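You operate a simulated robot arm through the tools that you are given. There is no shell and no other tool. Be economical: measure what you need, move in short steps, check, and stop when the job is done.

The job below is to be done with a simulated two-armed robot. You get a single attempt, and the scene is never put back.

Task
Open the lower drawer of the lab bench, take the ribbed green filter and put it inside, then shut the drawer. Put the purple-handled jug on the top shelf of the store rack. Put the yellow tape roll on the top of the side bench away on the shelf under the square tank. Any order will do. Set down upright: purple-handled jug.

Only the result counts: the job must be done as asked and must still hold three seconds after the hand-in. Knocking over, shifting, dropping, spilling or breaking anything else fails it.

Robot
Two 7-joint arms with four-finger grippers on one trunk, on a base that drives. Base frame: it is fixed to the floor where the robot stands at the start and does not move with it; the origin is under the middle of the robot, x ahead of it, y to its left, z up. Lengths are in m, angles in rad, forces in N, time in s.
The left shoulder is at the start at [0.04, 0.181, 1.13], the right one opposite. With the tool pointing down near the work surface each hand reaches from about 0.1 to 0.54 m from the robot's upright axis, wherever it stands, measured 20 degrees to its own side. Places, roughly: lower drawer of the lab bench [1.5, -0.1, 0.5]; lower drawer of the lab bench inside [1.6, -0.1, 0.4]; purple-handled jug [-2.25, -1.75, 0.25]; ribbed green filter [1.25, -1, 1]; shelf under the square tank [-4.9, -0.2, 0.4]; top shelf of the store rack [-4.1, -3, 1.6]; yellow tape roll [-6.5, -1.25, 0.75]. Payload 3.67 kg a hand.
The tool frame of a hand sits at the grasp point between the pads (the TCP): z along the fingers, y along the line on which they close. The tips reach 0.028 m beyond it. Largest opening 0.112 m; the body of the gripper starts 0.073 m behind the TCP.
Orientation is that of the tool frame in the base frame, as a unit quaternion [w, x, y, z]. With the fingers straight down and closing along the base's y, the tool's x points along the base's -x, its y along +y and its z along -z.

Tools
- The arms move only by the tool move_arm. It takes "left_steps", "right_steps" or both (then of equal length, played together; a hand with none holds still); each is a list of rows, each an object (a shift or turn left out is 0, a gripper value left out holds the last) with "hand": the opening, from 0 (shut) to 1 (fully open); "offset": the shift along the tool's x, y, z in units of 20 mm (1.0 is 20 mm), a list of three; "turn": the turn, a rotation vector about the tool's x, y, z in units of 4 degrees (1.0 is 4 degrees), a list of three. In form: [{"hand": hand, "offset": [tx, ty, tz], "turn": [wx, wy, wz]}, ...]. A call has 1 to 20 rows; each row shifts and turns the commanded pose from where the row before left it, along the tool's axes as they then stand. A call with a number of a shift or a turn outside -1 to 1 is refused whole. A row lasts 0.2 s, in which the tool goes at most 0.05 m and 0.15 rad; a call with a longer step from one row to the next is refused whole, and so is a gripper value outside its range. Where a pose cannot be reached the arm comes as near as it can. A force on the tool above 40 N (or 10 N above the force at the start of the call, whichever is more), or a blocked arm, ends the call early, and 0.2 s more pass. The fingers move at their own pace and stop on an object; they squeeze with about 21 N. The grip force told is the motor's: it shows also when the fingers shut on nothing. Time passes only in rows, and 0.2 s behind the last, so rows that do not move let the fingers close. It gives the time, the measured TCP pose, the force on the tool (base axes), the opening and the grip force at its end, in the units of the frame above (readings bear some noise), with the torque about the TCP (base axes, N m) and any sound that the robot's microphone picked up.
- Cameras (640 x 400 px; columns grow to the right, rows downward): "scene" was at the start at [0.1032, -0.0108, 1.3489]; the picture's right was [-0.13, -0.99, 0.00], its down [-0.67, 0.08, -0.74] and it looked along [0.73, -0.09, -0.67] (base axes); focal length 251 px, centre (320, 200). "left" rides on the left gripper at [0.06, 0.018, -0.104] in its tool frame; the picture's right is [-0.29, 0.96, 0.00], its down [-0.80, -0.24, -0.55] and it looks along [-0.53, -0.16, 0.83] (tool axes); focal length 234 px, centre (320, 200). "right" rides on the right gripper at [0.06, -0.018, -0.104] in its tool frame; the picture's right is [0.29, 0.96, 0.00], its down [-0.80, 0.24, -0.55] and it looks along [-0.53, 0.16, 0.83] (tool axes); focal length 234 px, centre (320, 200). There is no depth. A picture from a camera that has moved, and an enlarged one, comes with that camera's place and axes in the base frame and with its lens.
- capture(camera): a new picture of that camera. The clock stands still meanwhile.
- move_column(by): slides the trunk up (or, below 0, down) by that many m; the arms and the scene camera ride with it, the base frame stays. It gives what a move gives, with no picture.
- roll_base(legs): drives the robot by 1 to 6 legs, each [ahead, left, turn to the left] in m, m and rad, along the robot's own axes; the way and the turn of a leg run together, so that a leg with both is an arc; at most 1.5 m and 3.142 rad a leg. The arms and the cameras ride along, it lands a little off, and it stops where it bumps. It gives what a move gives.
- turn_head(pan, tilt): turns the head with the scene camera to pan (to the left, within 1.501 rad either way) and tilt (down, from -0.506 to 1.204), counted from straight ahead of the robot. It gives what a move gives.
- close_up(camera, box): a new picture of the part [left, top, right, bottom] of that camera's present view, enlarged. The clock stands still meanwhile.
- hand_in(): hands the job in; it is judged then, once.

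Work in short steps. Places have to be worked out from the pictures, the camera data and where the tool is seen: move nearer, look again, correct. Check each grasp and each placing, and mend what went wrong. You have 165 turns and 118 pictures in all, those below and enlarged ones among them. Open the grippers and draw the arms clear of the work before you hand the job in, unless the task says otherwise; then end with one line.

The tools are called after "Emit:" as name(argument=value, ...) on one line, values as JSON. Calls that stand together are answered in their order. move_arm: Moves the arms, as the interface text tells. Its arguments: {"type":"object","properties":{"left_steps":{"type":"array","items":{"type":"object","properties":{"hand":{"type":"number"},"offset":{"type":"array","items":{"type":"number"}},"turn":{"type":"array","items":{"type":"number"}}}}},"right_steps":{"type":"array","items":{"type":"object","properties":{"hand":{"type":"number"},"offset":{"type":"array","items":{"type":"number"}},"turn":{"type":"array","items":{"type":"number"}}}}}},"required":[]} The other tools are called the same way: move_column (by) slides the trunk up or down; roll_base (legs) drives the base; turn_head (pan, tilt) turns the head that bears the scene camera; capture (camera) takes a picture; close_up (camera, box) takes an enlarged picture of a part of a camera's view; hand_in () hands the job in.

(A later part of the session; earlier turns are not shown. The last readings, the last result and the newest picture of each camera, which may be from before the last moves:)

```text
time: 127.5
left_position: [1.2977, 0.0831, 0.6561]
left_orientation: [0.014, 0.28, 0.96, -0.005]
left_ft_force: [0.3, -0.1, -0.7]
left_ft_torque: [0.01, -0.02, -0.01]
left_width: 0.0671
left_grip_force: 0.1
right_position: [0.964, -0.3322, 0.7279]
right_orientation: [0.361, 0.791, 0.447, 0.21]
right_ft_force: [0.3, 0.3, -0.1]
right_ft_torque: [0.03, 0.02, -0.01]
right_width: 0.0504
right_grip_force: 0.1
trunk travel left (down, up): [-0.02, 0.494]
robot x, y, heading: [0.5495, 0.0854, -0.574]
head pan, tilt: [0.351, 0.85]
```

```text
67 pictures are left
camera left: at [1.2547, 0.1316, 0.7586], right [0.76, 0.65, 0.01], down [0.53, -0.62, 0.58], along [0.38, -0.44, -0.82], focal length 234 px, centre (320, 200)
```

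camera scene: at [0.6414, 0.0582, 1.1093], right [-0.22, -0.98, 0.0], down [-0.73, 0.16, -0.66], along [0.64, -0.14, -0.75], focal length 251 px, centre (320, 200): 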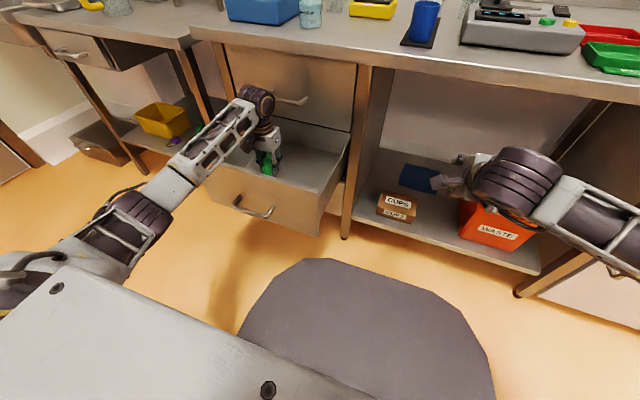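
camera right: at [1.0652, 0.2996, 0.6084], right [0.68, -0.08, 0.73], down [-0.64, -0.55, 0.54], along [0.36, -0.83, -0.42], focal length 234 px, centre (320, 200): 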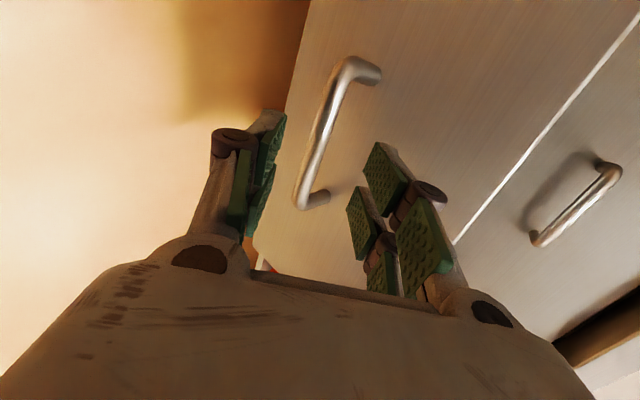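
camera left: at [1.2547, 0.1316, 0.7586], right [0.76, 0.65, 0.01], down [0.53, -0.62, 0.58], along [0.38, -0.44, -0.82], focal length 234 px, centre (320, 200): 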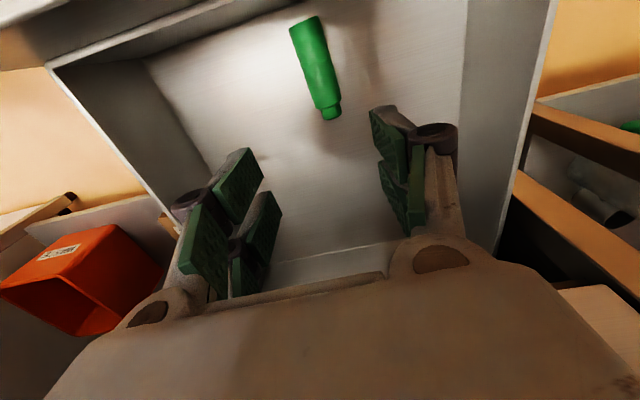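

Filter lies in the drawer. I raise the trunk, back out, and move left to bring the right hand before the drawer front.

Emit:
move_column(by=0.3)

Emit:
roll_base(legs=[[-0.4, 0, 0], [0, 0.5, 0]])

Emit:
turn_head(pan=-0.2, tilt=0.75)

Emit:
move_arm(right_steps=[{"hand": 0}, {}, {}])

Emit:
capture(camera="scene")

```text
time: 130.5
left_position: [1.2981, 0.0823, 0.9539]
left_orientation: [0.015, 0.281, 0.96, -0.005]
left_ft_force: [0.7, 0.4, 0.6]
left_ft_torque: [-0.03, 0.01, -0.01]
left_width: 0.067
left_grip_force: 0.1
right_position: [0.9633, -0.332, 1.0276]
right_orientation: [0.362, 0.791, 0.447, 0.209]
right_ft_force: [0.7, 0.5, 0.7]
right_ft_torque: [0.0, 0.02, 0.0]
right_width: 0.0505
right_grip_force: 0.1
trunk travel left (down, up): [-0.32, 0.194]
robot x, y, heading: [0.548, 0.0864, -0.572]
head pan, tilt: [0.351, 0.85]
```

```text
time: 135.6
left_position: [1.2388, 0.7158, 0.9558]
left_orientation: [0.015, 0.282, 0.959, -0.006]
left_ft_force: [-0.2, 0.5, 0.7]
left_ft_torque: [-0.02, -0.01, -0.01]
left_width: 0.0673
left_grip_force: 0.1
right_position: [0.9027, 0.3004, 1.0269]
right_orientation: [0.361, 0.791, 0.446, 0.209]
right_ft_force: [0.5, 0.6, 0.0]
right_ft_torque: [-0.03, 0.02, -0.01]
right_width: 0.0501
right_grip_force: 0.1
trunk travel left (down, up): [-0.32, 0.194]
robot x, y, heading: [0.4869, 0.7188, -0.574]
head pan, tilt: [0.351, 0.85]
```

```text
time: 136.6
left_position: [1.2382, 0.714, 0.9544]
left_orientation: [0.014, 0.282, 0.959, -0.006]
left_ft_force: [-0.2, -0.5, 0.0]
left_ft_torque: [0.03, 0.03, 0.04]
left_width: 0.0672
left_grip_force: 0.0
right_position: [0.9041, 0.3008, 1.0269]
right_orientation: [0.362, 0.791, 0.447, 0.209]
right_ft_force: [-0.4, 0.3, -0.1]
right_ft_torque: [-0.01, -0.04, -0.01]
right_width: 0.0504
right_grip_force: 0.0
trunk travel left (down, up): [-0.32, 0.194]
robot x, y, heading: [0.4879, 0.7195, -0.568]
head pan, tilt: [-0.201, 0.75]
```

```text
time: 137.4
left_position: [1.2394, 0.7148, 0.9562]
left_orientation: [0.015, 0.281, 0.96, -0.006]
left_ft_force: [0.5, -0.5, 0.0]
left_ft_torque: [-0.02, 0.01, -0.01]
left_width: 0.0669
left_grip_force: 0.0
right_position: [0.9038, 0.3009, 1.0281]
right_orientation: [0.362, 0.791, 0.447, 0.209]
right_ft_force: [0.2, -0.5, -0.3]
right_ft_torque: [0.0, 0.03, 0.03]
right_width: 0.0
right_grip_force: 20.8
trunk travel left (down, up): [-0.32, 0.194]
robot x, y, heading: [0.4897, 0.7195, -0.572]
head pan, tilt: [-0.201, 0.75]
```

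```text
66 pictures are left
camera scene: at [0.5649, 0.6508, 1.417], right [-0.7, -0.72, 0.0], down [-0.49, 0.48, -0.73], along [0.52, -0.51, -0.68], focal length 251 px, centre (320, 200)
```

scene: 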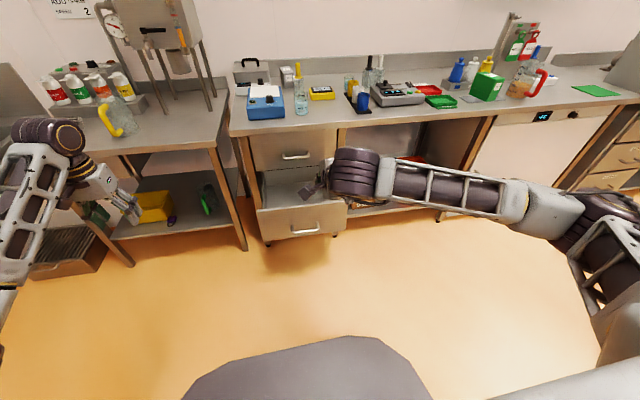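

Lower the trunk fully and extend the closed right hand along its axis to a point in front of the drawer face.

Emit:
move_column(by=-0.32)

Emit:
move_arm(right_steps=[{"offset": [0, 0, 1]}, {"offset": [0, 0, 1]}, {"offset": [0, 0, 1]}, {"offset": [0, 0, 1]}, {"offset": [0, 0, 1]}, {"offset": [0, 0, 1]}, {"offset": [0, 0, 1]}, {"offset": [0, 0, 1]}, {"offset": [0, 0, 1]}])

Emit:
capture(camera="scene")

Emit:
capture(camera="right")

```text
time: 140.6
left_position: [1.2393, 0.7153, 0.6371]
left_orientation: [0.014, 0.281, 0.96, -0.006]
left_ft_force: [-0.5, -1.0, 0.0]
left_ft_torque: [0.0, 0.02, 0.0]
left_width: 0.0671
left_grip_force: 0.0
right_position: [0.9046, 0.3007, 0.7084]
right_orientation: [0.362, 0.791, 0.447, 0.211]
right_ft_force: [0.6, -0.3, -0.3]
right_ft_torque: [-0.01, -0.01, 0.01]
right_width: 0.0
right_grip_force: 21.0
trunk travel left (down, up): [0.0, 0.514]
robot x, y, heading: [0.4889, 0.7186, -0.571]
head pan, tilt: [-0.201, 0.75]
```

```text
time: 142.6
left_position: [1.238, 0.7148, 0.636]
left_orientation: [0.015, 0.281, 0.96, -0.006]
left_ft_force: [0.2, -0.2, -0.8]
left_ft_torque: [0.0, 0.0, -0.02]
left_width: 0.0672
left_grip_force: 0.0
right_position: [1.0206, 0.2316, 0.5911]
right_orientation: [0.361, 0.792, 0.446, 0.21]
right_ft_force: [0.8, 0.5, 0.2]
right_ft_torque: [-0.01, 0.0, -0.03]
right_width: 0.0
right_grip_force: 20.9
trunk travel left (down, up): [0.0, 0.514]
robot x, y, heading: [0.487, 0.7192, -0.571]
head pan, tilt: [-0.201, 0.75]
```

```text
65 pictures are left
camera scene: at [0.565, 0.6508, 1.0985], right [-0.7, -0.72, 0.0], down [-0.49, 0.48, -0.73], along [0.52, -0.51, -0.68], focal length 251 px, centre (320, 200)
```

scene: 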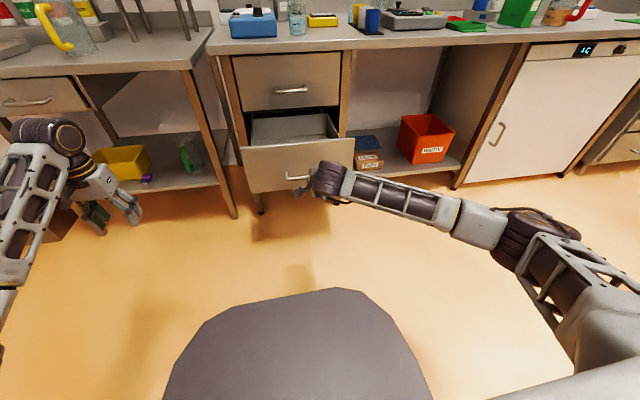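

```text
64 pictures are left
camera right: at [0.9729, 0.3279, 0.6464], right [0.68, -0.08, 0.73], down [-0.64, -0.55, 0.54], along [0.36, -0.83, -0.43], focal length 234 px, centre (320, 200)
```

right: 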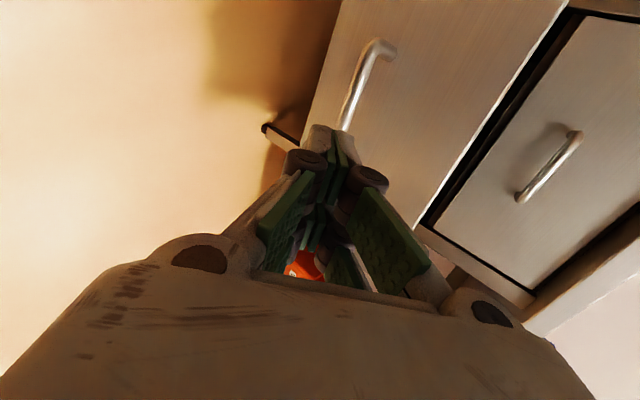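

Fingertips are in front of the drawer face above the handle. I tuck the left hand back, then roll forward 0.2 to begin pushing.

Emit:
move_arm(left_steps=[{"offset": [1, 0, -0.5]}, {"offset": [1, 0, -0.5]}, {"offset": [1, 0, -0.5]}, {"offset": [1, 0, -0.5]}, {"offset": [1, 0, -0.5]}, {"offset": [1, 0, -0.5]}, {"offset": [1, 0, -0.5]}, {"offset": [1, 0, -0.5]}, {"offset": [1, 0, -0.5]}, {"offset": [1, 0, -0.5]}])

Emit:
roll_base(legs=[[0.2, 0, 0]])

Emit:
capture(camera="scene")

```text
time: 144.8
left_position: [1.0656, 0.8254, 0.7307]
left_orientation: [0.015, 0.282, 0.959, -0.006]
left_ft_force: [-0.8, 0.0, 0.5]
left_ft_torque: [-0.03, -0.01, 0.01]
left_width: 0.0674
left_grip_force: 0.1
right_position: [1.0199, 0.2308, 0.5923]
right_orientation: [0.362, 0.792, 0.446, 0.209]
right_ft_force: [-0.3, 0.5, -0.5]
right_ft_torque: [-0.01, 0.02, 0.03]
right_width: 0.0002
right_grip_force: 21.0
trunk travel left (down, up): [0.0, 0.514]
robot x, y, heading: [0.488, 0.719, -0.57]
head pan, tilt: [-0.201, 0.75]
```

```text
time: 146.4
left_position: [1.2333, 0.7189, 0.731]
left_orientation: [0.014, 0.282, 0.959, -0.005]
left_ft_force: [0.9, -0.2, -0.1]
left_ft_torque: [-0.02, 0.03, 0.0]
left_width: 0.0672
left_grip_force: 0.0
right_position: [1.1867, 0.1227, 0.5907]
right_orientation: [0.362, 0.791, 0.446, 0.208]
right_ft_force: [0.8, 0.3, -0.7]
right_ft_torque: [0.03, 0.01, -0.02]
right_width: 0.0
right_grip_force: 21.2
trunk travel left (down, up): [0.0, 0.514]
robot x, y, heading: [0.6525, 0.6142, -0.571]
head pan, tilt: [-0.201, 0.75]
```

```text
63 pictures are left
camera scene: at [0.7316, 0.5438, 1.0984], right [-0.7, -0.72, 0.0], down [-0.49, 0.48, -0.73], along [0.52, -0.51, -0.68], focal length 251 px, centre (320, 200)
```

scene: 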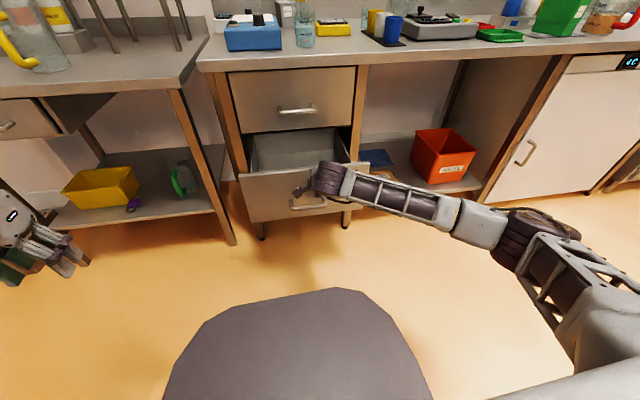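

Emit:
roll_base(legs=[[0.12, 0, 0]])

Emit:
capture(camera="scene")

```text
time: 147.6
left_position: [1.3335, 0.6532, 0.7297]
left_orientation: [0.014, 0.282, 0.959, -0.006]
left_ft_force: [0.3, 0.4, 0.4]
left_ft_torque: [0.01, -0.01, 0.0]
left_width: 0.0669
left_grip_force: 0.0
right_position: [1.286, 0.0597, 0.5901]
right_orientation: [0.361, 0.792, 0.446, 0.208]
right_ft_force: [0.9, -0.1, -0.1]
right_ft_torque: [0.01, -0.02, 0.01]
right_width: 0.0002
right_grip_force: 21.2
trunk travel left (down, up): [0.0, 0.514]
robot x, y, heading: [0.7533, 0.5491, -0.573]
head pan, tilt: [-0.201, 0.75]
```

```text
62 pictures are left
camera scene: at [0.8321, 0.4792, 1.0984], right [-0.7, -0.72, 0.0], down [-0.49, 0.48, -0.73], along [0.52, -0.51, -0.68], focal length 251 px, centre (320, 200)
```

scene: 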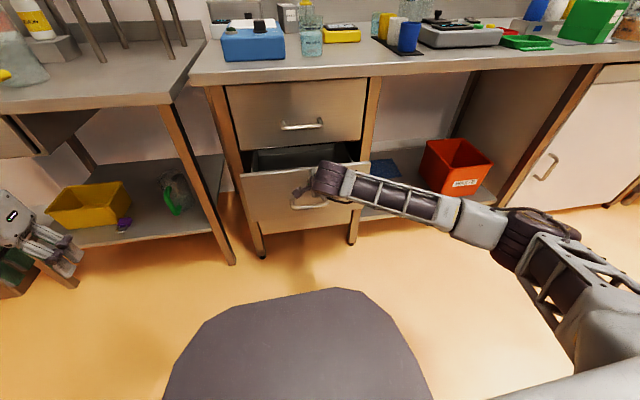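

Drawer is being pushed in. Another 0.1 m by base, then finish with the arm.

Emit:
roll_base(legs=[[0.1, 0, 0]])

Emit:
move_arm(right_steps=[{"offset": [0, 0.33, 0.38]}, {"offset": [0, 0.33, 0.38]}, {"offset": [0, 0.33, 0.38]}, {"offset": [0, 0.33, 0.38]}, {"offset": [0, 0.33, 0.38]}, {"offset": [0, 0.33, 0.38]}])

Emit:
capture(camera="scene")

```text
time: 148.8
left_position: [1.4198, 0.599, 0.7292]
left_orientation: [0.014, 0.283, 0.959, -0.006]
left_ft_force: [0.9, -0.9, 0.5]
left_ft_torque: [0.04, 0.0, -0.01]
left_width: 0.0673
left_grip_force: 0.0
right_position: [1.3702, 0.0031, 0.5904]
right_orientation: [0.361, 0.792, 0.446, 0.208]
right_ft_force: [1.0, 0.0, -0.2]
right_ft_torque: [-0.01, -0.01, -0.01]
right_width: 0.0
right_grip_force: 21.1
trunk travel left (down, up): [0.0, 0.514]
robot x, y, heading: [0.8389, 0.4912, -0.575]
head pan, tilt: [-0.201, 0.75]
```

```text
time: 149.8
left_position: [1.4173, 0.5987, 0.7312]
left_orientation: [0.015, 0.284, 0.959, -0.006]
left_ft_force: [0.7, -1.0, -1.1]
left_ft_torque: [0.02, 0.03, 0.0]
left_width: 0.0671
left_grip_force: 0.0
right_position: [1.3984, -0.0115, 0.5904]
right_orientation: [0.359, 0.794, 0.445, 0.207]
right_ft_force: [-18.4, 8.1, 9.7]
right_ft_torque: [-0.24, 0.08, -0.57]
right_width: 0.0
right_grip_force: 20.6
trunk travel left (down, up): [0.0, 0.514]
robot x, y, heading: [0.8376, 0.4942, -0.579]
head pan, tilt: [-0.201, 0.75]
stopped in row 5 (right hand): the force on the tool passed its limit at 50 N (the readings are from after the stop); the commanded pose is now the measured one
```

```text
61 pictures are left
camera scene: at [0.9134, 0.4263, 1.0988], right [-0.7, -0.71, 0.0], down [-0.49, 0.48, -0.73], along [0.52, -0.51, -0.68], focal length 251 px, centre (320, 200)
```

scene: 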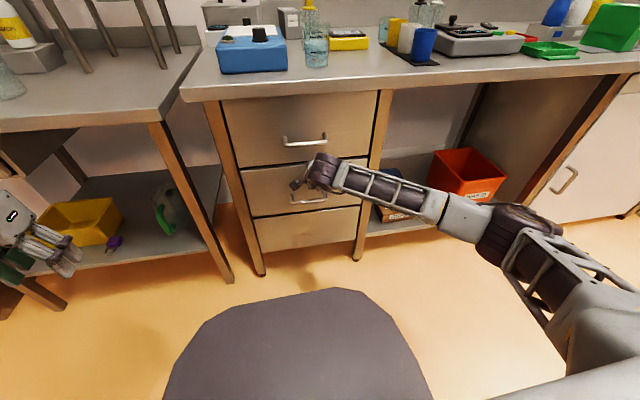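

The drawer hit its stop. I back off and check it.

Emit:
roll_base(legs=[[-0.35, 0, 0]])

Emit:
close_up(camera="scene", box=[180, 60, 400, 240])

```text
time: 152.2
left_position: [1.1225, 0.7923, 0.7312]
left_orientation: [0.014, 0.28, 0.96, -0.006]
left_ft_force: [-0.7, -0.4, 0.2]
left_ft_torque: [0.08, -0.03, 0.0]
left_width: 0.0668
left_grip_force: 0.0
right_position: [1.108, 0.1804, 0.5888]
right_orientation: [0.358, 0.792, 0.448, 0.208]
right_ft_force: [0.3, 0.2, 0.4]
right_ft_torque: [-0.03, 0.04, 0.0]
right_width: 0.0
right_grip_force: 20.6
trunk travel left (down, up): [0.0, 0.514]
robot x, y, heading: [0.5417, 0.6827, -0.564]
head pan, tilt: [-0.201, 0.75]
```

```text
2.22 times, centred on (290, 150) of scene
camera zoom: at [0.6199, 0.6157, 1.0986], right [-0.69, -0.72, 0.0], down [-0.49, 0.47, -0.73], along [0.53, -0.51, -0.68], focal length 557 px, centre (387, 311)
```

zoom: 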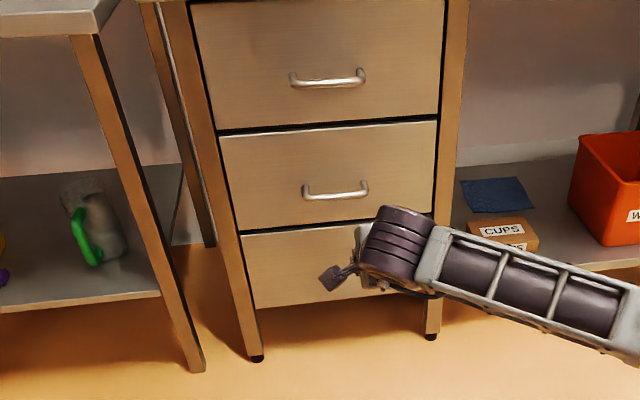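

Drawer is shut. Now I restore the right hand to pointing down and tuck both arms for travel.

Emit:
move_column(by=0.25)

Emit:
move_arm(right_steps=[{"hand": 1, "turn": [0, 0, -1]}, {"turn": [0, 0, -1]}, {"turn": [0, 0, -1]}, {"turn": [0, 0, -1]}, {"turn": [0, 0, -1]}, {"turn": [0, 0, -1]}, {"turn": [0, 0, -1]}, {"turn": [0, 0, -1]}, {"turn": [0, 0, -1]}, {"turn": [0, 0, -1]}, {"turn": [0, 0, -1]}, {"turn": [0, 0, -1]}, {"turn": [0, 0, -1]}, {"turn": [0, 0, -1]}, {"turn": [0, 0, -1]}, {"turn": [0, 0, -1]}, {"turn": [0, 0, -1]}, {"turn": [0, 0, -1]}, {"turn": [0, 0, -1]}, {"turn": [0, 0, -1]}])

Emit:
move_arm(right_steps=[{"turn": [0, 0, -1]}, {"turn": [0, 0, -1]}, {"turn": [0, 1, -0.5]}, {"turn": [0, 1, 0]}, {"turn": [0, 1, 0]}, {"turn": [0, 1, 0]}, {"turn": [0, 1, 0]}, {"turn": [0, 1, 0]}, {"turn": [0, 1, 0]}, {"turn": [0, 1, 0]}, {"turn": [0, 1, 0]}, {"turn": [0, 1, 0]}, {"turn": [0, 1, 0]}, {"turn": [0, 0.3, 0]}])

```text
time: 154.7
left_position: [1.1228, 0.7918, 0.9794]
left_orientation: [0.014, 0.28, 0.96, -0.007]
left_ft_force: [0.2, -0.2, 0.1]
left_ft_torque: [-0.01, 0.01, 0.01]
left_width: 0.0672
left_grip_force: 0.2
right_position: [1.1076, 0.1805, 0.8368]
right_orientation: [0.358, 0.792, 0.448, 0.207]
right_ft_force: [0.5, 0.4, 0.4]
right_ft_torque: [0.04, -0.02, 0.02]
right_width: 0.0
right_grip_force: 21.0
trunk travel left (down, up): [-0.25, 0.264]
robot x, y, heading: [0.5417, 0.6844, -0.568]
head pan, tilt: [-0.201, 0.75]
```

```text
time: 158.9
left_position: [1.123, 0.791, 0.9799]
left_orientation: [0.015, 0.28, 0.96, -0.006]
left_ft_force: [-0.5, 0.8, 0.9]
left_ft_torque: [-0.01, -0.02, 0.03]
left_width: 0.0671
left_grip_force: 0.0
right_position: [1.1089, 0.1819, 0.8374]
right_orientation: [0.408, 0.318, 0.852, -0.071]
right_ft_force: [0.3, 0.1, 0.2]
right_ft_torque: [-0.02, 0.01, 0.01]
right_width: 0.1118
right_grip_force: 0.1
trunk travel left (down, up): [-0.25, 0.264]
robot x, y, heading: [0.5437, 0.683, -0.567]
head pan, tilt: [-0.201, 0.75]
```

```text
time: 161.9
left_position: [1.1222, 0.7908, 0.9812]
left_orientation: [0.015, 0.28, 0.96, -0.006]
left_ft_force: [0.1, -0.1, -0.5]
left_ft_torque: [0.0, -0.02, 0.02]
left_width: 0.0674
left_grip_force: 0.1
right_position: [1.1077, 0.1802, 0.8385]
right_orientation: [0.031, 0.265, 0.964, -0.004]
right_ft_force: [-0.7, 0.4, 0.9]
right_ft_torque: [0.01, 0.01, 0.0]
right_width: 0.1119
right_grip_force: 0.1
trunk travel left (down, up): [-0.25, 0.264]
robot x, y, heading: [0.5429, 0.6863, -0.567]
head pan, tilt: [-0.201, 0.75]
```

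Emit:
move_arm(left_steps=[{"offset": [0, -0.5, 0], "hand": 1}, {"offset": [0, -0.5, 0]}, {"offset": [0, -0.5, 0]}, {"offset": [0, -0.5, 0]}, {"offset": [0, -0.5, 0]}, {"offset": [0, -0.5, 0]}, {"offset": [0, -0.5, 0]}, {"offset": [0, -0.5, 0]}, {"offset": [0, -0.5, 0]}, {"offset": [0, -0.5, 0]}, {}, {}, {}, {}, {}, {}], right_steps=[{"offset": [1, -0.2, -0.3]}, {"offset": [1, -0.2, -0.3]}, {"offset": [1, -0.2, -0.3]}, {"offset": [1, -0.2, -0.3]}, {"offset": [1, -0.2, -0.3]}, {"offset": [1, -0.2, -0.3]}, {"offset": [1, -0.2, -0.3]}, {"offset": [1, -0.2, -0.3]}, {"offset": [1, -0.2, -0.3]}, {"offset": [1, -0.2, -0.3]}, {"offset": [1, -0.2, -0.3]}, {"offset": [1, -0.2, -0.3]}, {"offset": [1, -0.2, -0.3]}, {"offset": [1, -0.2, -0.3]}, {"offset": [1, -0.2, -0.3]}, {"offset": [1, -0.2, -0.3]}])

Emit:
roll_base(legs=[[-0.3, 0, 0], [0, 0, -1.86]])

Emit:
turn_head(pan=0, tilt=0.35)

Emit:
capture(camera="scene")

```text
time: 165.3
left_position: [1.0697, 0.707, 0.9793]
left_orientation: [0.015, 0.28, 0.96, -0.005]
left_ft_force: [-0.7, 0.3, 0.9]
left_ft_torque: [0.01, -0.03, 0.01]
left_width: 0.1118
left_grip_force: 0.1
right_position: [0.795, 0.2935, 0.9136]
right_orientation: [0.032, 0.265, 0.964, -0.004]
right_ft_force: [-0.6, 0.8, -0.1]
right_ft_torque: [0.01, -0.05, -0.02]
right_width: 0.1117
right_grip_force: 0.0
trunk travel left (down, up): [-0.25, 0.264]
robot x, y, heading: [0.5433, 0.6857, -0.566]
head pan, tilt: [-0.201, 0.75]
```

```text
time: 172.3
left_position: [0.1681, 0.3335, 0.9796]
left_orientation: [0.004, 0.935, 0.354, -0.015]
left_ft_force: [-0.2, -0.1, -0.1]
left_ft_torque: [-0.01, -0.01, 0.01]
left_width: 0.1117
left_grip_force: 0.1
right_position: [-0.1551, 0.7104, 0.9127]
right_orientation: [0.016, 0.929, 0.368, -0.028]
right_ft_force: [-0.1, 0.1, 0.2]
right_ft_torque: [0.0, -0.01, 0.0]
right_width: 0.1119
right_grip_force: 0.1
trunk travel left (down, up): [-0.25, 0.264]
robot x, y, heading: [0.2926, 0.8442, -2.416]
head pan, tilt: [-0.201, 0.75]
```

```text
time: 173.2
left_position: [0.1668, 0.3322, 0.9798]
left_orientation: [0.005, 0.935, 0.354, -0.015]
left_ft_force: [-0.4, -0.6, -0.9]
left_ft_torque: [0.03, 0.01, -0.01]
left_width: 0.1123
left_grip_force: 0.0
right_position: [-0.1555, 0.71, 0.9134]
right_orientation: [0.016, 0.929, 0.368, -0.029]
right_ft_force: [0.2, 0.2, -0.2]
right_ft_torque: [0.0, -0.02, -0.01]
right_width: 0.1117
right_grip_force: 0.1
trunk travel left (down, up): [-0.25, 0.264]
robot x, y, heading: [0.2865, 0.846, -2.416]
head pan, tilt: [0.0, 0.351]
```

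```text
59 pictures are left
camera scene: at [0.2068, 0.7686, 1.3834], right [-0.66, 0.75, 0.0], down [0.26, 0.23, -0.94], along [-0.7, -0.62, -0.34], focal length 251 px, centre (320, 200)
```

scene: 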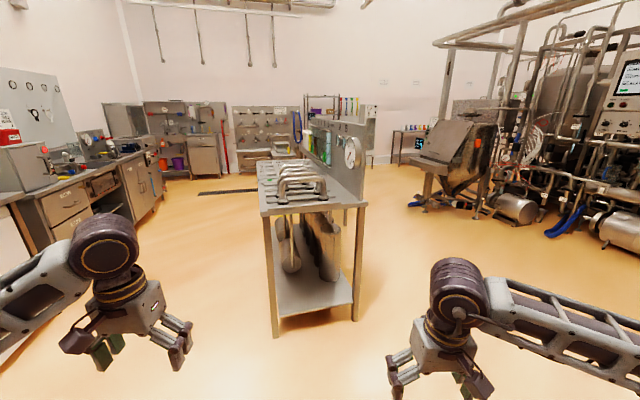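

Emit:
close_up(camera="scene", box=[240, 80, 400, 200])

Emit:
close_up(camera="scene", box=[80, 80, 260, 230])

```text
3.33 times, centred on (320, 140) of scene
camera zoom: at [0.2068, 0.7686, 1.3834], right [-0.66, 0.75, 0.0], down [0.26, 0.23, -0.94], along [-0.7, -0.62, -0.34], focal length 836 px, centre (320, 400)
```

zoom: 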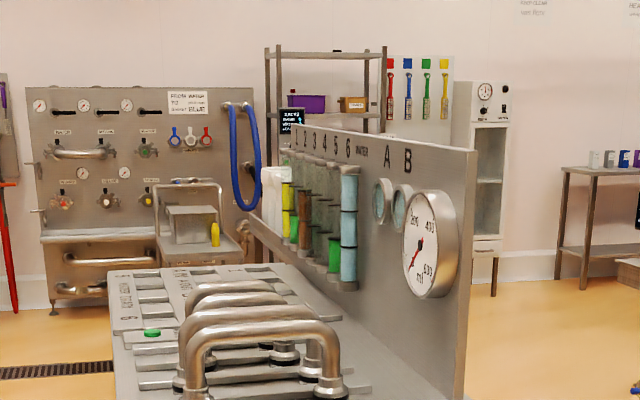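

```text
2.67 times, centred on (170, 155) of scene
camera zoom: at [0.2068, 0.7686, 1.3834], right [-0.66, 0.75, 0.0], down [0.26, 0.23, -0.94], along [-0.7, -0.62, -0.34], focal length 669 px, centre (720, 320)
```

zoom: 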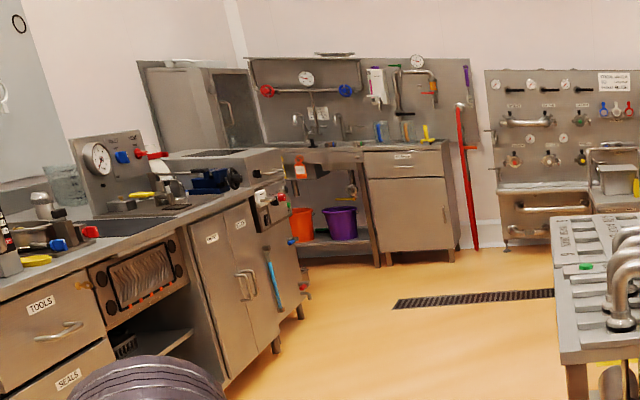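

I'll go down the aisle between bench and island, heading -2.143, and look right/low for the jug.

Emit:
roll_base(legs=[[0, 0, 0.273], [0, 0.55, 0], [1.5, 0, 0]])

Emit:
turn_head(pan=-0.4, tilt=0.45)

Emit:
capture(camera="scene")

```text
time: 184.7
left_position: [-0.0457, -1.2391, 0.9803]
left_orientation: [0.008, 0.877, 0.48, -0.014]
left_ft_force: [-0.2, -0.2, 0.8]
left_ft_torque: [-0.01, -0.04, 0.0]
left_width: 0.112
left_grip_force: 0.0
right_position: [-0.46, -0.9641, 0.9128]
right_orientation: [0.02, 0.869, 0.494, -0.026]
right_ft_force: [0.5, 0.3, -0.4]
right_ft_torque: [-0.03, -0.02, 0.04]
right_width: 0.1122
right_grip_force: 0.1
trunk travel left (down, up): [-0.25, 0.264]
robot x, y, heading: [-0.0639, -0.7166, -2.135]
head pan, tilt: [0.0, 0.351]
```

```text
time: 185.5
left_position: [-0.0439, -1.2382, 0.9795]
left_orientation: [0.007, 0.877, 0.48, -0.015]
left_ft_force: [0.2, 0.3, -0.3]
left_ft_torque: [-0.02, 0.03, -0.01]
left_width: 0.1121
left_grip_force: 0.0
right_position: [-0.4591, -0.965, 0.9131]
right_orientation: [0.019, 0.869, 0.493, -0.025]
right_ft_force: [-0.6, 0.2, -0.3]
right_ft_torque: [0.0, 0.02, 0.01]
right_width: 0.112
right_grip_force: 0.0
trunk travel left (down, up): [-0.25, 0.264]
robot x, y, heading: [-0.0709, -0.7141, -2.14]
head pan, tilt: [-0.4, 0.45]
```

```text
56 pictures are left
camera scene: at [-0.1529, -0.7825, 1.3743], right [-0.57, 0.82, 0.0], down [0.36, 0.25, -0.9], along [-0.74, -0.51, -0.44], focal length 251 px, centre (320, 200)
```

scene: 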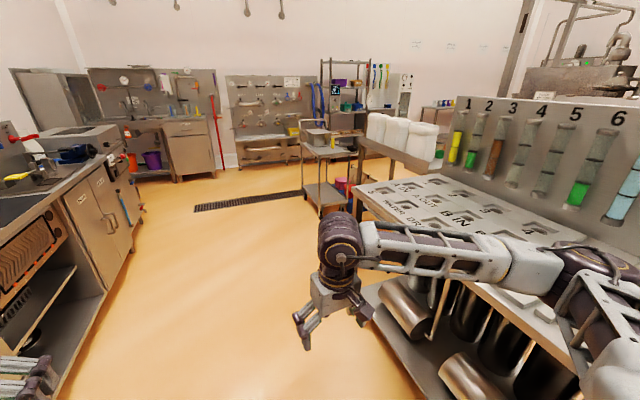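

Emit:
close_up(camera="scene", box=[280, 100, 420, 230])

```text
3.08 times, centred on (350, 165) of scene
camera zoom: at [-0.1529, -0.7825, 1.3743], right [-0.57, 0.82, 0.0], down [0.36, 0.25, -0.9], along [-0.74, -0.51, -0.44], focal length 772 px, centre (228, 308)
```

zoom: 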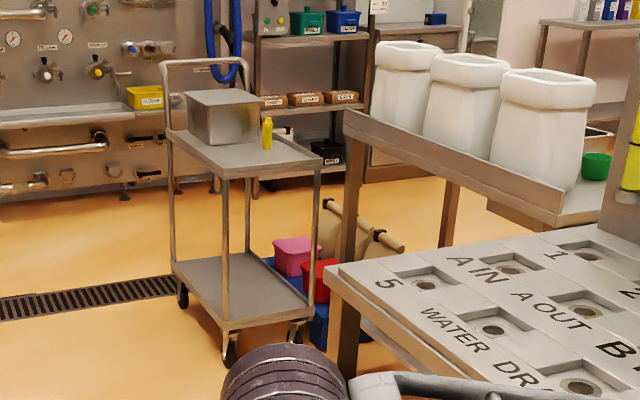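

Emit:
roll_base(legs=[[1.0, 0.1, 0]])

Emit:
turn_head(pan=-0.8, tilt=0.55)

Emit:
capture(camera="scene")

```text
time: 190.9
left_position: [-0.4927, -2.1408, 0.9798]
left_orientation: [0.006, 0.874, 0.486, -0.013]
left_ft_force: [0.0, -0.6, 0.5]
left_ft_torque: [0.03, 0.0, -0.03]
left_width: 0.1118
left_grip_force: 0.1
right_position: [-0.9106, -1.8714, 0.9136]
right_orientation: [0.02, 0.866, 0.498, -0.026]
right_ft_force: [0.7, -0.4, -0.4]
right_ft_torque: [-0.02, -0.02, 0.01]
right_width: 0.1119
right_grip_force: 0.0
trunk travel left (down, up): [-0.25, 0.264]
robot x, y, heading: [-0.5184, -1.6188, -2.127]
head pan, tilt: [-0.4, 0.45]
```

```text
time: 191.8
left_position: [-0.4933, -2.1409, 0.9793]
left_orientation: [0.007, 0.875, 0.484, -0.014]
left_ft_force: [0.0, -1.0, -0.7]
left_ft_torque: [0.02, -0.04, 0.01]
left_width: 0.1121
left_grip_force: 0.0
right_position: [-0.9095, -1.8715, 0.9128]
right_orientation: [0.019, 0.866, 0.498, -0.026]
right_ft_force: [0.9, 0.3, 0.4]
right_ft_torque: [-0.01, 0.0, -0.03]
right_width: 0.1118
right_grip_force: 0.1
trunk travel left (down, up): [-0.25, 0.264]
robot x, y, heading: [-0.5156, -1.6126, -2.128]
head pan, tilt: [-0.799, 0.55]
```

```text
54 pictures are left
camera scene: at [-0.6181, -1.6522, 1.3652], right [-0.21, 0.98, 0.0], down [0.51, 0.11, -0.85], along [-0.83, -0.18, -0.52], focal length 251 px, centre (320, 200)
```

scene: 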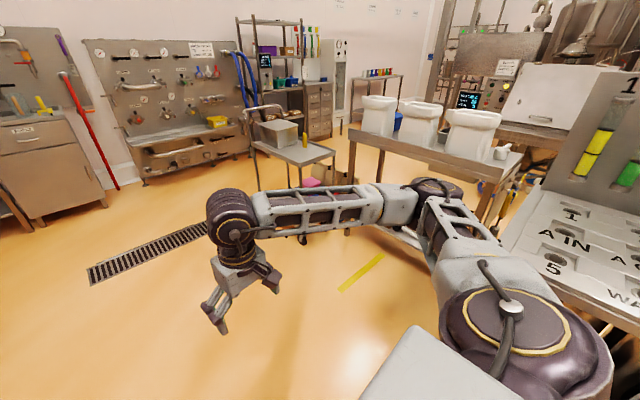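

The arm hides the spot beneath the sack table; I advance and look again.

Emit:
roll_base(legs=[[0.6, 0, 0]])

Emit:
turn_head(pan=-1.35, tilt=0.6)

Emit:
capture(camera="scene")

```text
time: 195.3
left_position: [-0.819, -2.6563, 0.979]
left_orientation: [0.007, 0.876, 0.482, -0.013]
left_ft_force: [-0.2, -0.9, -0.1]
left_ft_torque: [0.02, -0.01, -0.01]
left_width: 0.1119
left_grip_force: 0.0
right_position: [-1.2357, -2.382, 0.9136]
right_orientation: [0.019, 0.868, 0.495, -0.026]
right_ft_force: [-0.1, 0.0, -0.3]
right_ft_torque: [-0.01, 0.0, 0.02]
right_width: 0.112
right_grip_force: 0.0
trunk travel left (down, up): [-0.25, 0.264]
robot x, y, heading: [-0.8427, -2.128, -2.134]
head pan, tilt: [-0.799, 0.55]
```

```text
time: 196.2
left_position: [-0.8184, -2.6557, 0.98]
left_orientation: [0.007, 0.876, 0.482, -0.014]
left_ft_force: [1.0, 0.3, -0.2]
left_ft_torque: [0.01, -0.01, 0.0]
left_width: 0.1121
left_grip_force: 0.0
right_position: [-1.2349, -2.3814, 0.9133]
right_orientation: [0.019, 0.868, 0.495, -0.025]
right_ft_force: [0.7, -0.5, 0.0]
right_ft_torque: [0.0, 0.0, 0.02]
right_width: 0.1119
right_grip_force: 0.0
trunk travel left (down, up): [-0.25, 0.264]
robot x, y, heading: [-0.8432, -2.1324, -2.133]
head pan, tilt: [-1.349, 0.6]
```

```text
53 pictures are left
camera scene: at [-0.9371, -2.1177, 1.3607], right [0.34, 0.94, 0.0], down [0.53, -0.19, -0.83], along [-0.78, 0.28, -0.56], focal length 251 px, centre (320, 200)
```

scene: 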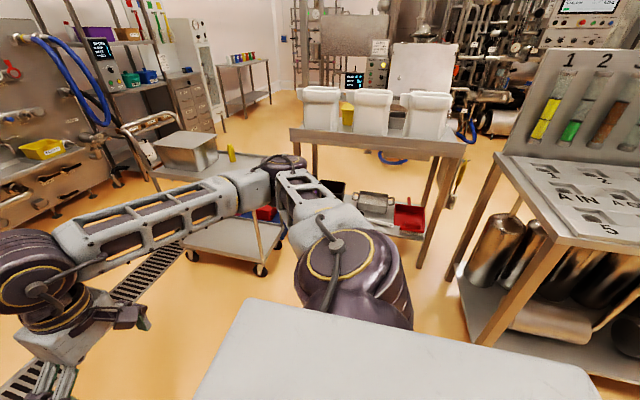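

A lower shelf under the sack table holds items. I turn to face that table.

Emit:
roll_base(legs=[[0, 0, -1.58]])

Emit:
turn_head(pan=0, tilt=0.55)

Emit:
capture(camera="scene")

Emit:
close_up(camera="scene", box=[240, 120, 400, 220])

```text
time: 200.9
left_position: [-1.3693, -2.1413, 0.979]
left_orientation: [-0.006, 0.957, -0.291, -0.015]
left_ft_force: [-0.3, -0.1, 0.3]
left_ft_torque: [0.02, 0.03, 0.0]
left_width: 0.1118
left_grip_force: 0.1
right_position: [-1.0868, -1.7333, 0.913]
right_orientation: [-0.004, 0.961, -0.276, -0.033]
right_ft_force: [0.1, -0.9, 0.0]
right_ft_torque: [0.03, 0.0, -0.01]
right_width: 0.1121
right_grip_force: 0.0
trunk travel left (down, up): [-0.25, 0.264]
robot x, y, heading: [-0.8385, -2.1321, 2.554]
head pan, tilt: [-1.349, 0.6]
```

```text
time: 202.4
left_position: [-1.3689, -2.1417, 0.9806]
left_orientation: [-0.006, 0.957, -0.289, -0.015]
left_ft_force: [0.3, 0.2, 0.2]
left_ft_torque: [0.04, 0.01, 0.02]
left_width: 0.1119
left_grip_force: 0.1
right_position: [-1.087, -1.7324, 0.9134]
right_orientation: [-0.005, 0.961, -0.275, -0.032]
right_ft_force: [0.5, 0.0, -0.3]
right_ft_torque: [0.01, -0.02, -0.04]
right_width: 0.1119
right_grip_force: 0.1
trunk travel left (down, up): [-0.25, 0.264]
robot x, y, heading: [-0.844, -2.1304, 2.554]
head pan, tilt: [0.0, 0.55]
```

```text
52 pictures are left
camera scene: at [-0.9345, -2.0689, 1.3652], right [0.56, 0.83, 0.0], down [0.43, -0.29, -0.85], along [-0.71, 0.47, -0.52], focal length 251 px, centre (320, 200)
```

scene: 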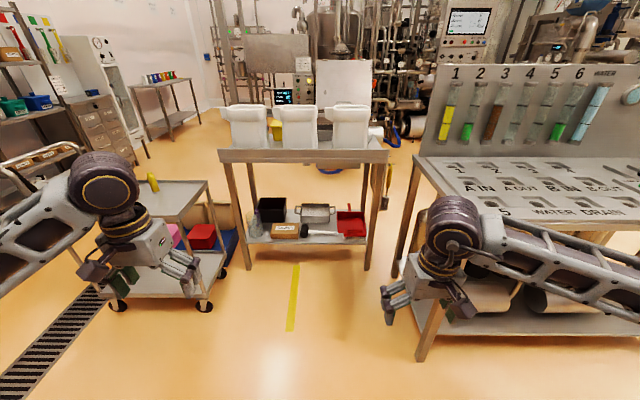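

```text
4.00 times, centred on (320, 170) of scene
camera zoom: at [-0.9345, -2.0689, 1.3652], right [0.56, 0.83, 0.0], down [0.43, -0.29, -0.85], along [-0.71, 0.47, -0.52], focal length 1003 px, centre (320, 320)
```

zoom: 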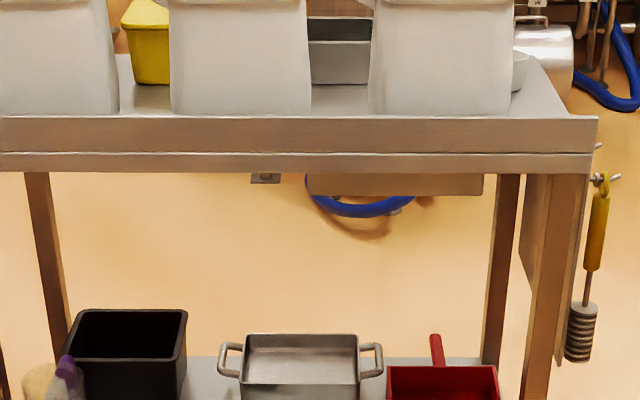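

The purple-handled jug seems at the left end of the lower shelf. Zoom there.

Emit:
close_up(camera="scene", box=[225, 175, 385, 275])

```text
4.00 times, centred on (305, 225) of scene
camera zoom: at [-0.9345, -2.0689, 1.3652], right [0.56, 0.83, 0.0], down [0.43, -0.29, -0.85], along [-0.71, 0.47, -0.52], focal length 1003 px, centre (380, 100)
```

zoom: 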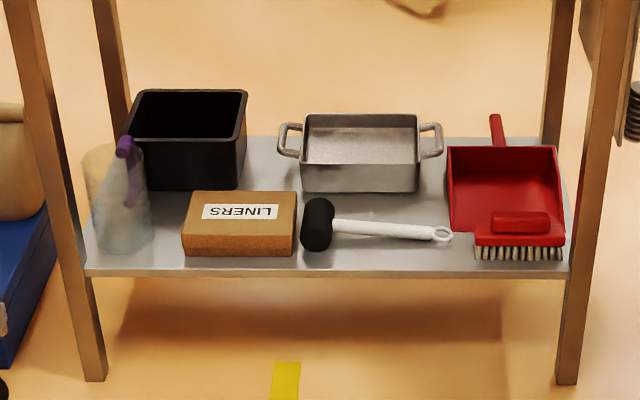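

Jug: axis ≈ (-2.33,-1.69), shelf z≈0.24, rim z≈0.43. I approach with the robot a bit right of it, clear of the cart, and look closer.

Emit:
roll_base(legs=[[0, 0.1, 0.015], [0.6, 0, 0]])

Emit:
turn_head(pan=0.35, tilt=0.85)

Emit:
capture(camera="scene")

```text
time: 206.7
left_position: [-1.9296, -1.9095, 0.9804]
left_orientation: [-0.005, 0.959, -0.281, -0.015]
left_ft_force: [0.6, 0.6, -0.3]
left_ft_torque: [0.0, 0.0, -0.01]
left_width: 0.1122
left_grip_force: 0.1
right_position: [-1.6546, -1.4937, 0.9131]
right_orientation: [-0.004, 0.963, -0.267, -0.033]
right_ft_force: [-0.3, -0.6, 0.2]
right_ft_torque: [-0.01, -0.01, -0.01]
right_width: 0.1121
right_grip_force: 0.0
trunk travel left (down, up): [-0.25, 0.264]
robot x, y, heading: [-1.4038, -1.8868, 2.569]
head pan, tilt: [0.0, 0.55]
```

```text
time: 207.5
left_position: [-1.928, -1.9092, 0.9803]
left_orientation: [-0.006, 0.959, -0.281, -0.016]
left_ft_force: [-0.2, 0.3, -0.3]
left_ft_torque: [0.04, 0.02, 0.0]
left_width: 0.1122
left_grip_force: 0.1
right_position: [-1.6538, -1.4953, 0.9141]
right_orientation: [-0.004, 0.963, -0.267, -0.032]
right_ft_force: [1.4, 1.0, 0.8]
right_ft_torque: [-0.05, 0.01, 0.01]
right_width: 0.1122
right_grip_force: 0.1
trunk travel left (down, up): [-0.25, 0.264]
robot x, y, heading: [-1.4026, -1.8875, 2.569]
head pan, tilt: [0.351, 0.85]
```

```text
49 pictures are left
camera scene: at [-1.4968, -1.8606, 1.3399], right [0.22, 0.98, 0.0], down [0.73, -0.16, -0.66], along [-0.64, 0.14, -0.75], focal length 251 px, centre (320, 200)
```

scene: 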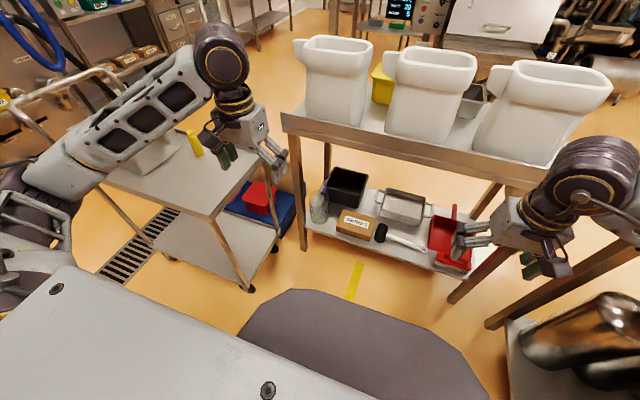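

Emit:
close_up(camera="scene", box=[290, 160, 390, 250])

```text
4.44 times, centred on (340, 205) of scene
camera zoom: at [-1.4968, -1.8606, 1.3399], right [0.22, 0.98, 0.0], down [0.73, -0.16, -0.66], along [-0.64, 0.14, -0.75], focal length 1114 px, centre (231, 178)
```

zoom: 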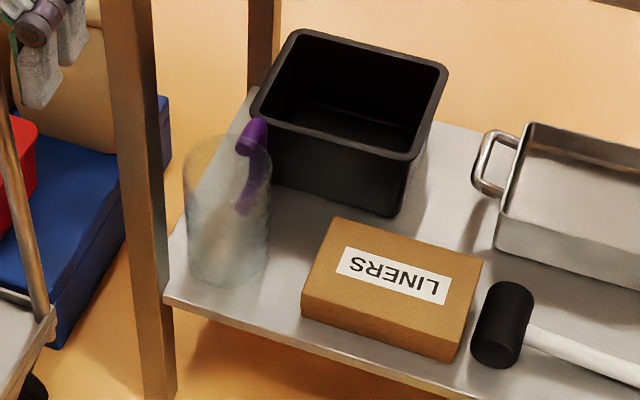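

Jug ≈0.097 m wide, so a body grasp fits the 0.112 m opening; handle points back-right. I'll come at 20° from the right with the tool pitched 45°. First reposition the base and lower the trunk.

Emit:
roll_base(legs=[[0, -0.08, 0], [0.2, 0, 0.345], [0.12, 0, 0]])

Emit:
move_arm(left_steps=[{"turn": [0, -1, 0]}, {"turn": [0, -1, 0]}, {"turn": [0, -1, 0]}, {"turn": [0, -1, 0]}, {"turn": [0, -1, 0]}, {"turn": [0, -1, 0]}, {"turn": [0, -1, 0]}, {"turn": [0, -1, 0]}, {"turn": [0, -1, 0]}, {"turn": [0, -1, 0]}, {"turn": [0, -1, 0]}])

Emit:
turn_head(pan=0.2, tilt=0.9)

Emit:
capture(camera="scene")

```text
time: 210.4
left_position: [-2.0849, -1.9311, 0.9792]
left_orientation: [-0.003, 0.994, -0.112, -0.014]
left_ft_force: [-0.2, -0.2, 0.1]
left_ft_torque: [0.01, 0.03, -0.01]
left_width: 0.1116
left_grip_force: 0.0
right_position: [-1.9584, -1.45, 0.9105]
right_orientation: [0.0, 0.995, -0.097, -0.018]
right_ft_force: [3.9, -2.0, -2.6]
right_ft_torque: [-0.18, -0.09, -0.22]
right_width: 0.1117
right_grip_force: 0.0
trunk travel left (down, up): [-0.25, 0.264]
robot x, y, heading: [-1.5925, -1.7339, 2.918]
head pan, tilt: [0.351, 0.85]
stopped in leg 3: the force on the tool passed its limit at 112 N (the readings are from after the stop); the commanded pose is now the measured one
```

```text
time: 212.8
left_position: [-2.145, -1.9284, 0.9866]
left_orientation: [-0.044, 0.915, -0.102, -0.387]
left_ft_force: [-0.3, -1.0, 0.1]
left_ft_torque: [0.01, 0.03, 0.01]
left_width: 0.1118
left_grip_force: 0.0
left hand out of reach, approached as far as the arm can: row 7, 8, 9, 10, 11
right_position: [-1.9583, -1.4505, 0.9118]
right_orientation: [0.0, 0.995, -0.097, -0.021]
right_ft_force: [0.2, -0.3, 0.1]
right_ft_torque: [-0.01, -0.04, -0.05]
right_width: 0.1121
right_grip_force: 0.1
trunk travel left (down, up): [-0.25, 0.264]
robot x, y, heading: [-1.5958, -1.7308, 2.913]
head pan, tilt: [0.351, 0.85]
```

```text
time: 213.5
left_position: [-2.1449, -1.9285, 0.9862]
left_orientation: [-0.045, 0.916, -0.102, -0.385]
left_ft_force: [0.8, 0.7, -0.1]
left_ft_torque: [0.07, 0.01, -0.01]
left_width: 0.112
left_grip_force: 0.1
right_position: [-1.9589, -1.4497, 0.9118]
right_orientation: [-0.001, 0.995, -0.097, -0.021]
right_ft_force: [-0.1, -0.2, 0.3]
right_ft_torque: [-0.05, -0.02, 0.0]
right_width: 0.112
right_grip_force: 0.0
trunk travel left (down, up): [-0.25, 0.264]
robot x, y, heading: [-1.5988, -1.7342, 2.924]
head pan, tilt: [0.201, 0.901]
```

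```text
47 pictures are left
camera scene: at [-1.6913, -1.7272, 1.3359], right [0.02, 1.0, 0.0], down [0.78, -0.02, -0.62], along [-0.62, 0.01, -0.78], focal length 251 px, centre (320, 200)
```

scene: 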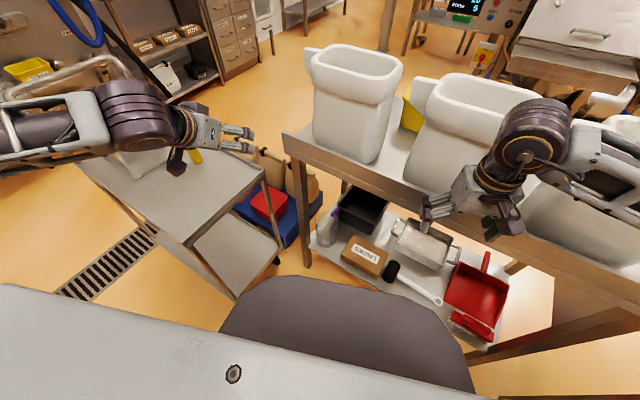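

The right hand touched the table edge and stopped the drive; the table and sacks look unmoved. I draw the right hand back and up at once.

Emit:
move_arm(right_steps=[{"offset": [0.5, 0, -0.8]}, {"offset": [1, -0.3, -0.3]}, {"offset": [1, -0.3, -0.3]}, {"offset": [1, -0.3, 0]}, {"offset": [1, -0.3, 0]}, {"offset": [1, -0.3, 0]}, {"offset": [1, -0.3, 0]}, {"offset": [1, -0.3, 0]}, {"offset": [1, -0.3, 0]}])

Emit:
close_up(camera="scene", box=[260, 30, 640, 270])

```text
time: 215.5
left_position: [-2.1457, -1.929, 0.9857]
left_orientation: [-0.045, 0.916, -0.103, -0.386]
left_ft_force: [-0.5, 0.4, 0.5]
left_ft_torque: [0.0, 0.02, -0.02]
left_width: 0.1118
left_grip_force: 0.0
right_position: [-1.8787, -1.4201, 0.9445]
right_orientation: [0.0, 0.995, -0.098, -0.021]
right_ft_force: [-0.3, 0.4, 0.1]
right_ft_torque: [0.03, -0.02, -0.02]
right_width: 0.1121
right_grip_force: 0.1
right hand out of reach, approached as far as the arm can: row 5, 6, 7, 8, 9
trunk travel left (down, up): [-0.25, 0.264]
robot x, y, heading: [-1.5922, -1.732, 2.914]
head pan, tilt: [0.201, 0.901]
```

```text
1.67 times, centred on (450, 150) of scene
camera zoom: at [-1.691, -1.727, 1.336], right [0.02, 1.0, 0.0], down [0.78, -0.02, -0.62], along [-0.62, 0.01, -0.78], focal length 418 px, centre (103, 283)
```

zoom: 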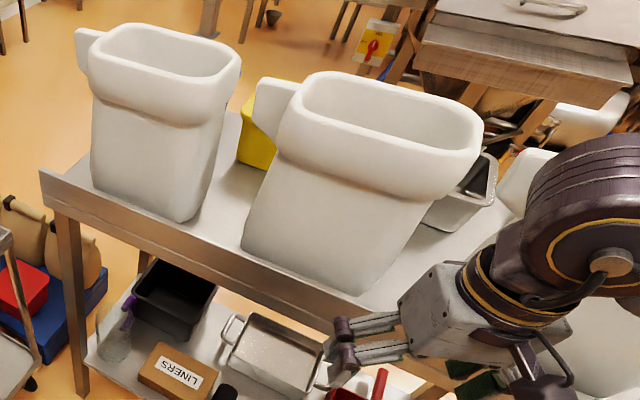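

All in place. I shift the left hand rightward away from the cart, then lower the trunk.

Emit:
move_arm(left_steps=[{"offset": [0, -1, 0], "hand": 1}, {"offset": [0, -1, 0]}, {"offset": [0, -1, 0]}, {"offset": [0, -1, 0]}, {"offset": [0, -1, 0]}, {"offset": [0, -1, 0]}])

Emit:
move_column(by=-0.24)

Emit:
capture(camera="scene")

Emit:
capture(camera="left")

```text
time: 216.9
left_position: [-2.1218, -1.8112, 0.9865]
left_orientation: [-0.044, 0.916, -0.102, -0.386]
left_ft_force: [-0.6, 0.0, -0.9]
left_ft_torque: [-0.02, -0.02, 0.03]
left_width: 0.1119
left_grip_force: 0.0
left hand out of reach, approached as far as the arm can: row 1
right_position: [-1.8795, -1.4222, 0.9446]
right_orientation: [0.0, 0.995, -0.097, -0.019]
right_ft_force: [-0.3, 0.5, -0.2]
right_ft_torque: [-0.02, -0.02, 0.01]
right_width: 0.1119
right_grip_force: 0.0
trunk travel left (down, up): [-0.25, 0.264]
robot x, y, heading: [-1.5981, -1.7329, 2.916]
head pan, tilt: [0.201, 0.901]
```

```text
time: 219.4
left_position: [-2.1221, -1.8102, 0.7469]
left_orientation: [-0.044, 0.916, -0.102, -0.386]
left_ft_force: [-0.6, 0.0, -1.4]
left_ft_torque: [-0.01, -0.01, -0.04]
left_width: 0.1118
left_grip_force: 0.1
right_position: [-1.8796, -1.4207, 0.7049]
right_orientation: [0.0, 0.995, -0.098, -0.02]
right_ft_force: [0.9, 0.8, 0.8]
right_ft_torque: [0.0, -0.02, 0.03]
right_width: 0.112
right_grip_force: 0.0
trunk travel left (down, up): [-0.01, 0.504]
robot x, y, heading: [-1.5925, -1.734, 2.916]
head pan, tilt: [0.201, 0.901]
```

```text
45 pictures are left
camera scene: at [-1.6912, -1.7271, 1.096], right [0.02, 1.0, 0.0], down [0.78, -0.02, -0.62], along [-0.62, 0.01, -0.78], focal length 251 px, centre (320, 200)
```

scene: 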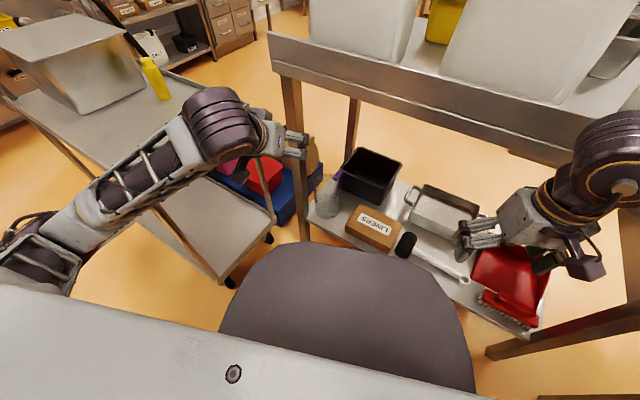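

```text
44 pictures are left
camera left: at [-2.0118, -1.8548, 0.7768], right [-0.41, -0.89, 0.2], down [-0.1, 0.27, 0.96], along [-0.91, 0.37, -0.2], focal length 234 px, centre (320, 200)
```

left: 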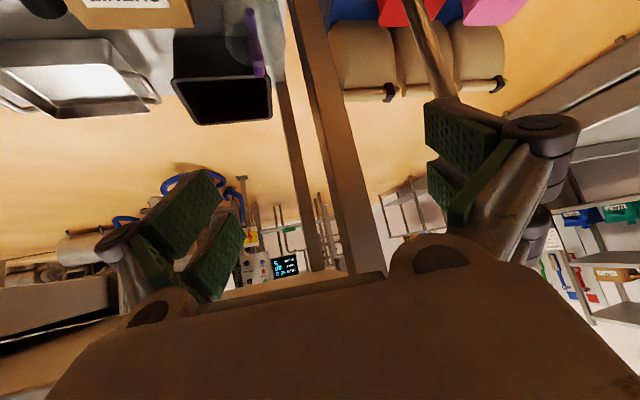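

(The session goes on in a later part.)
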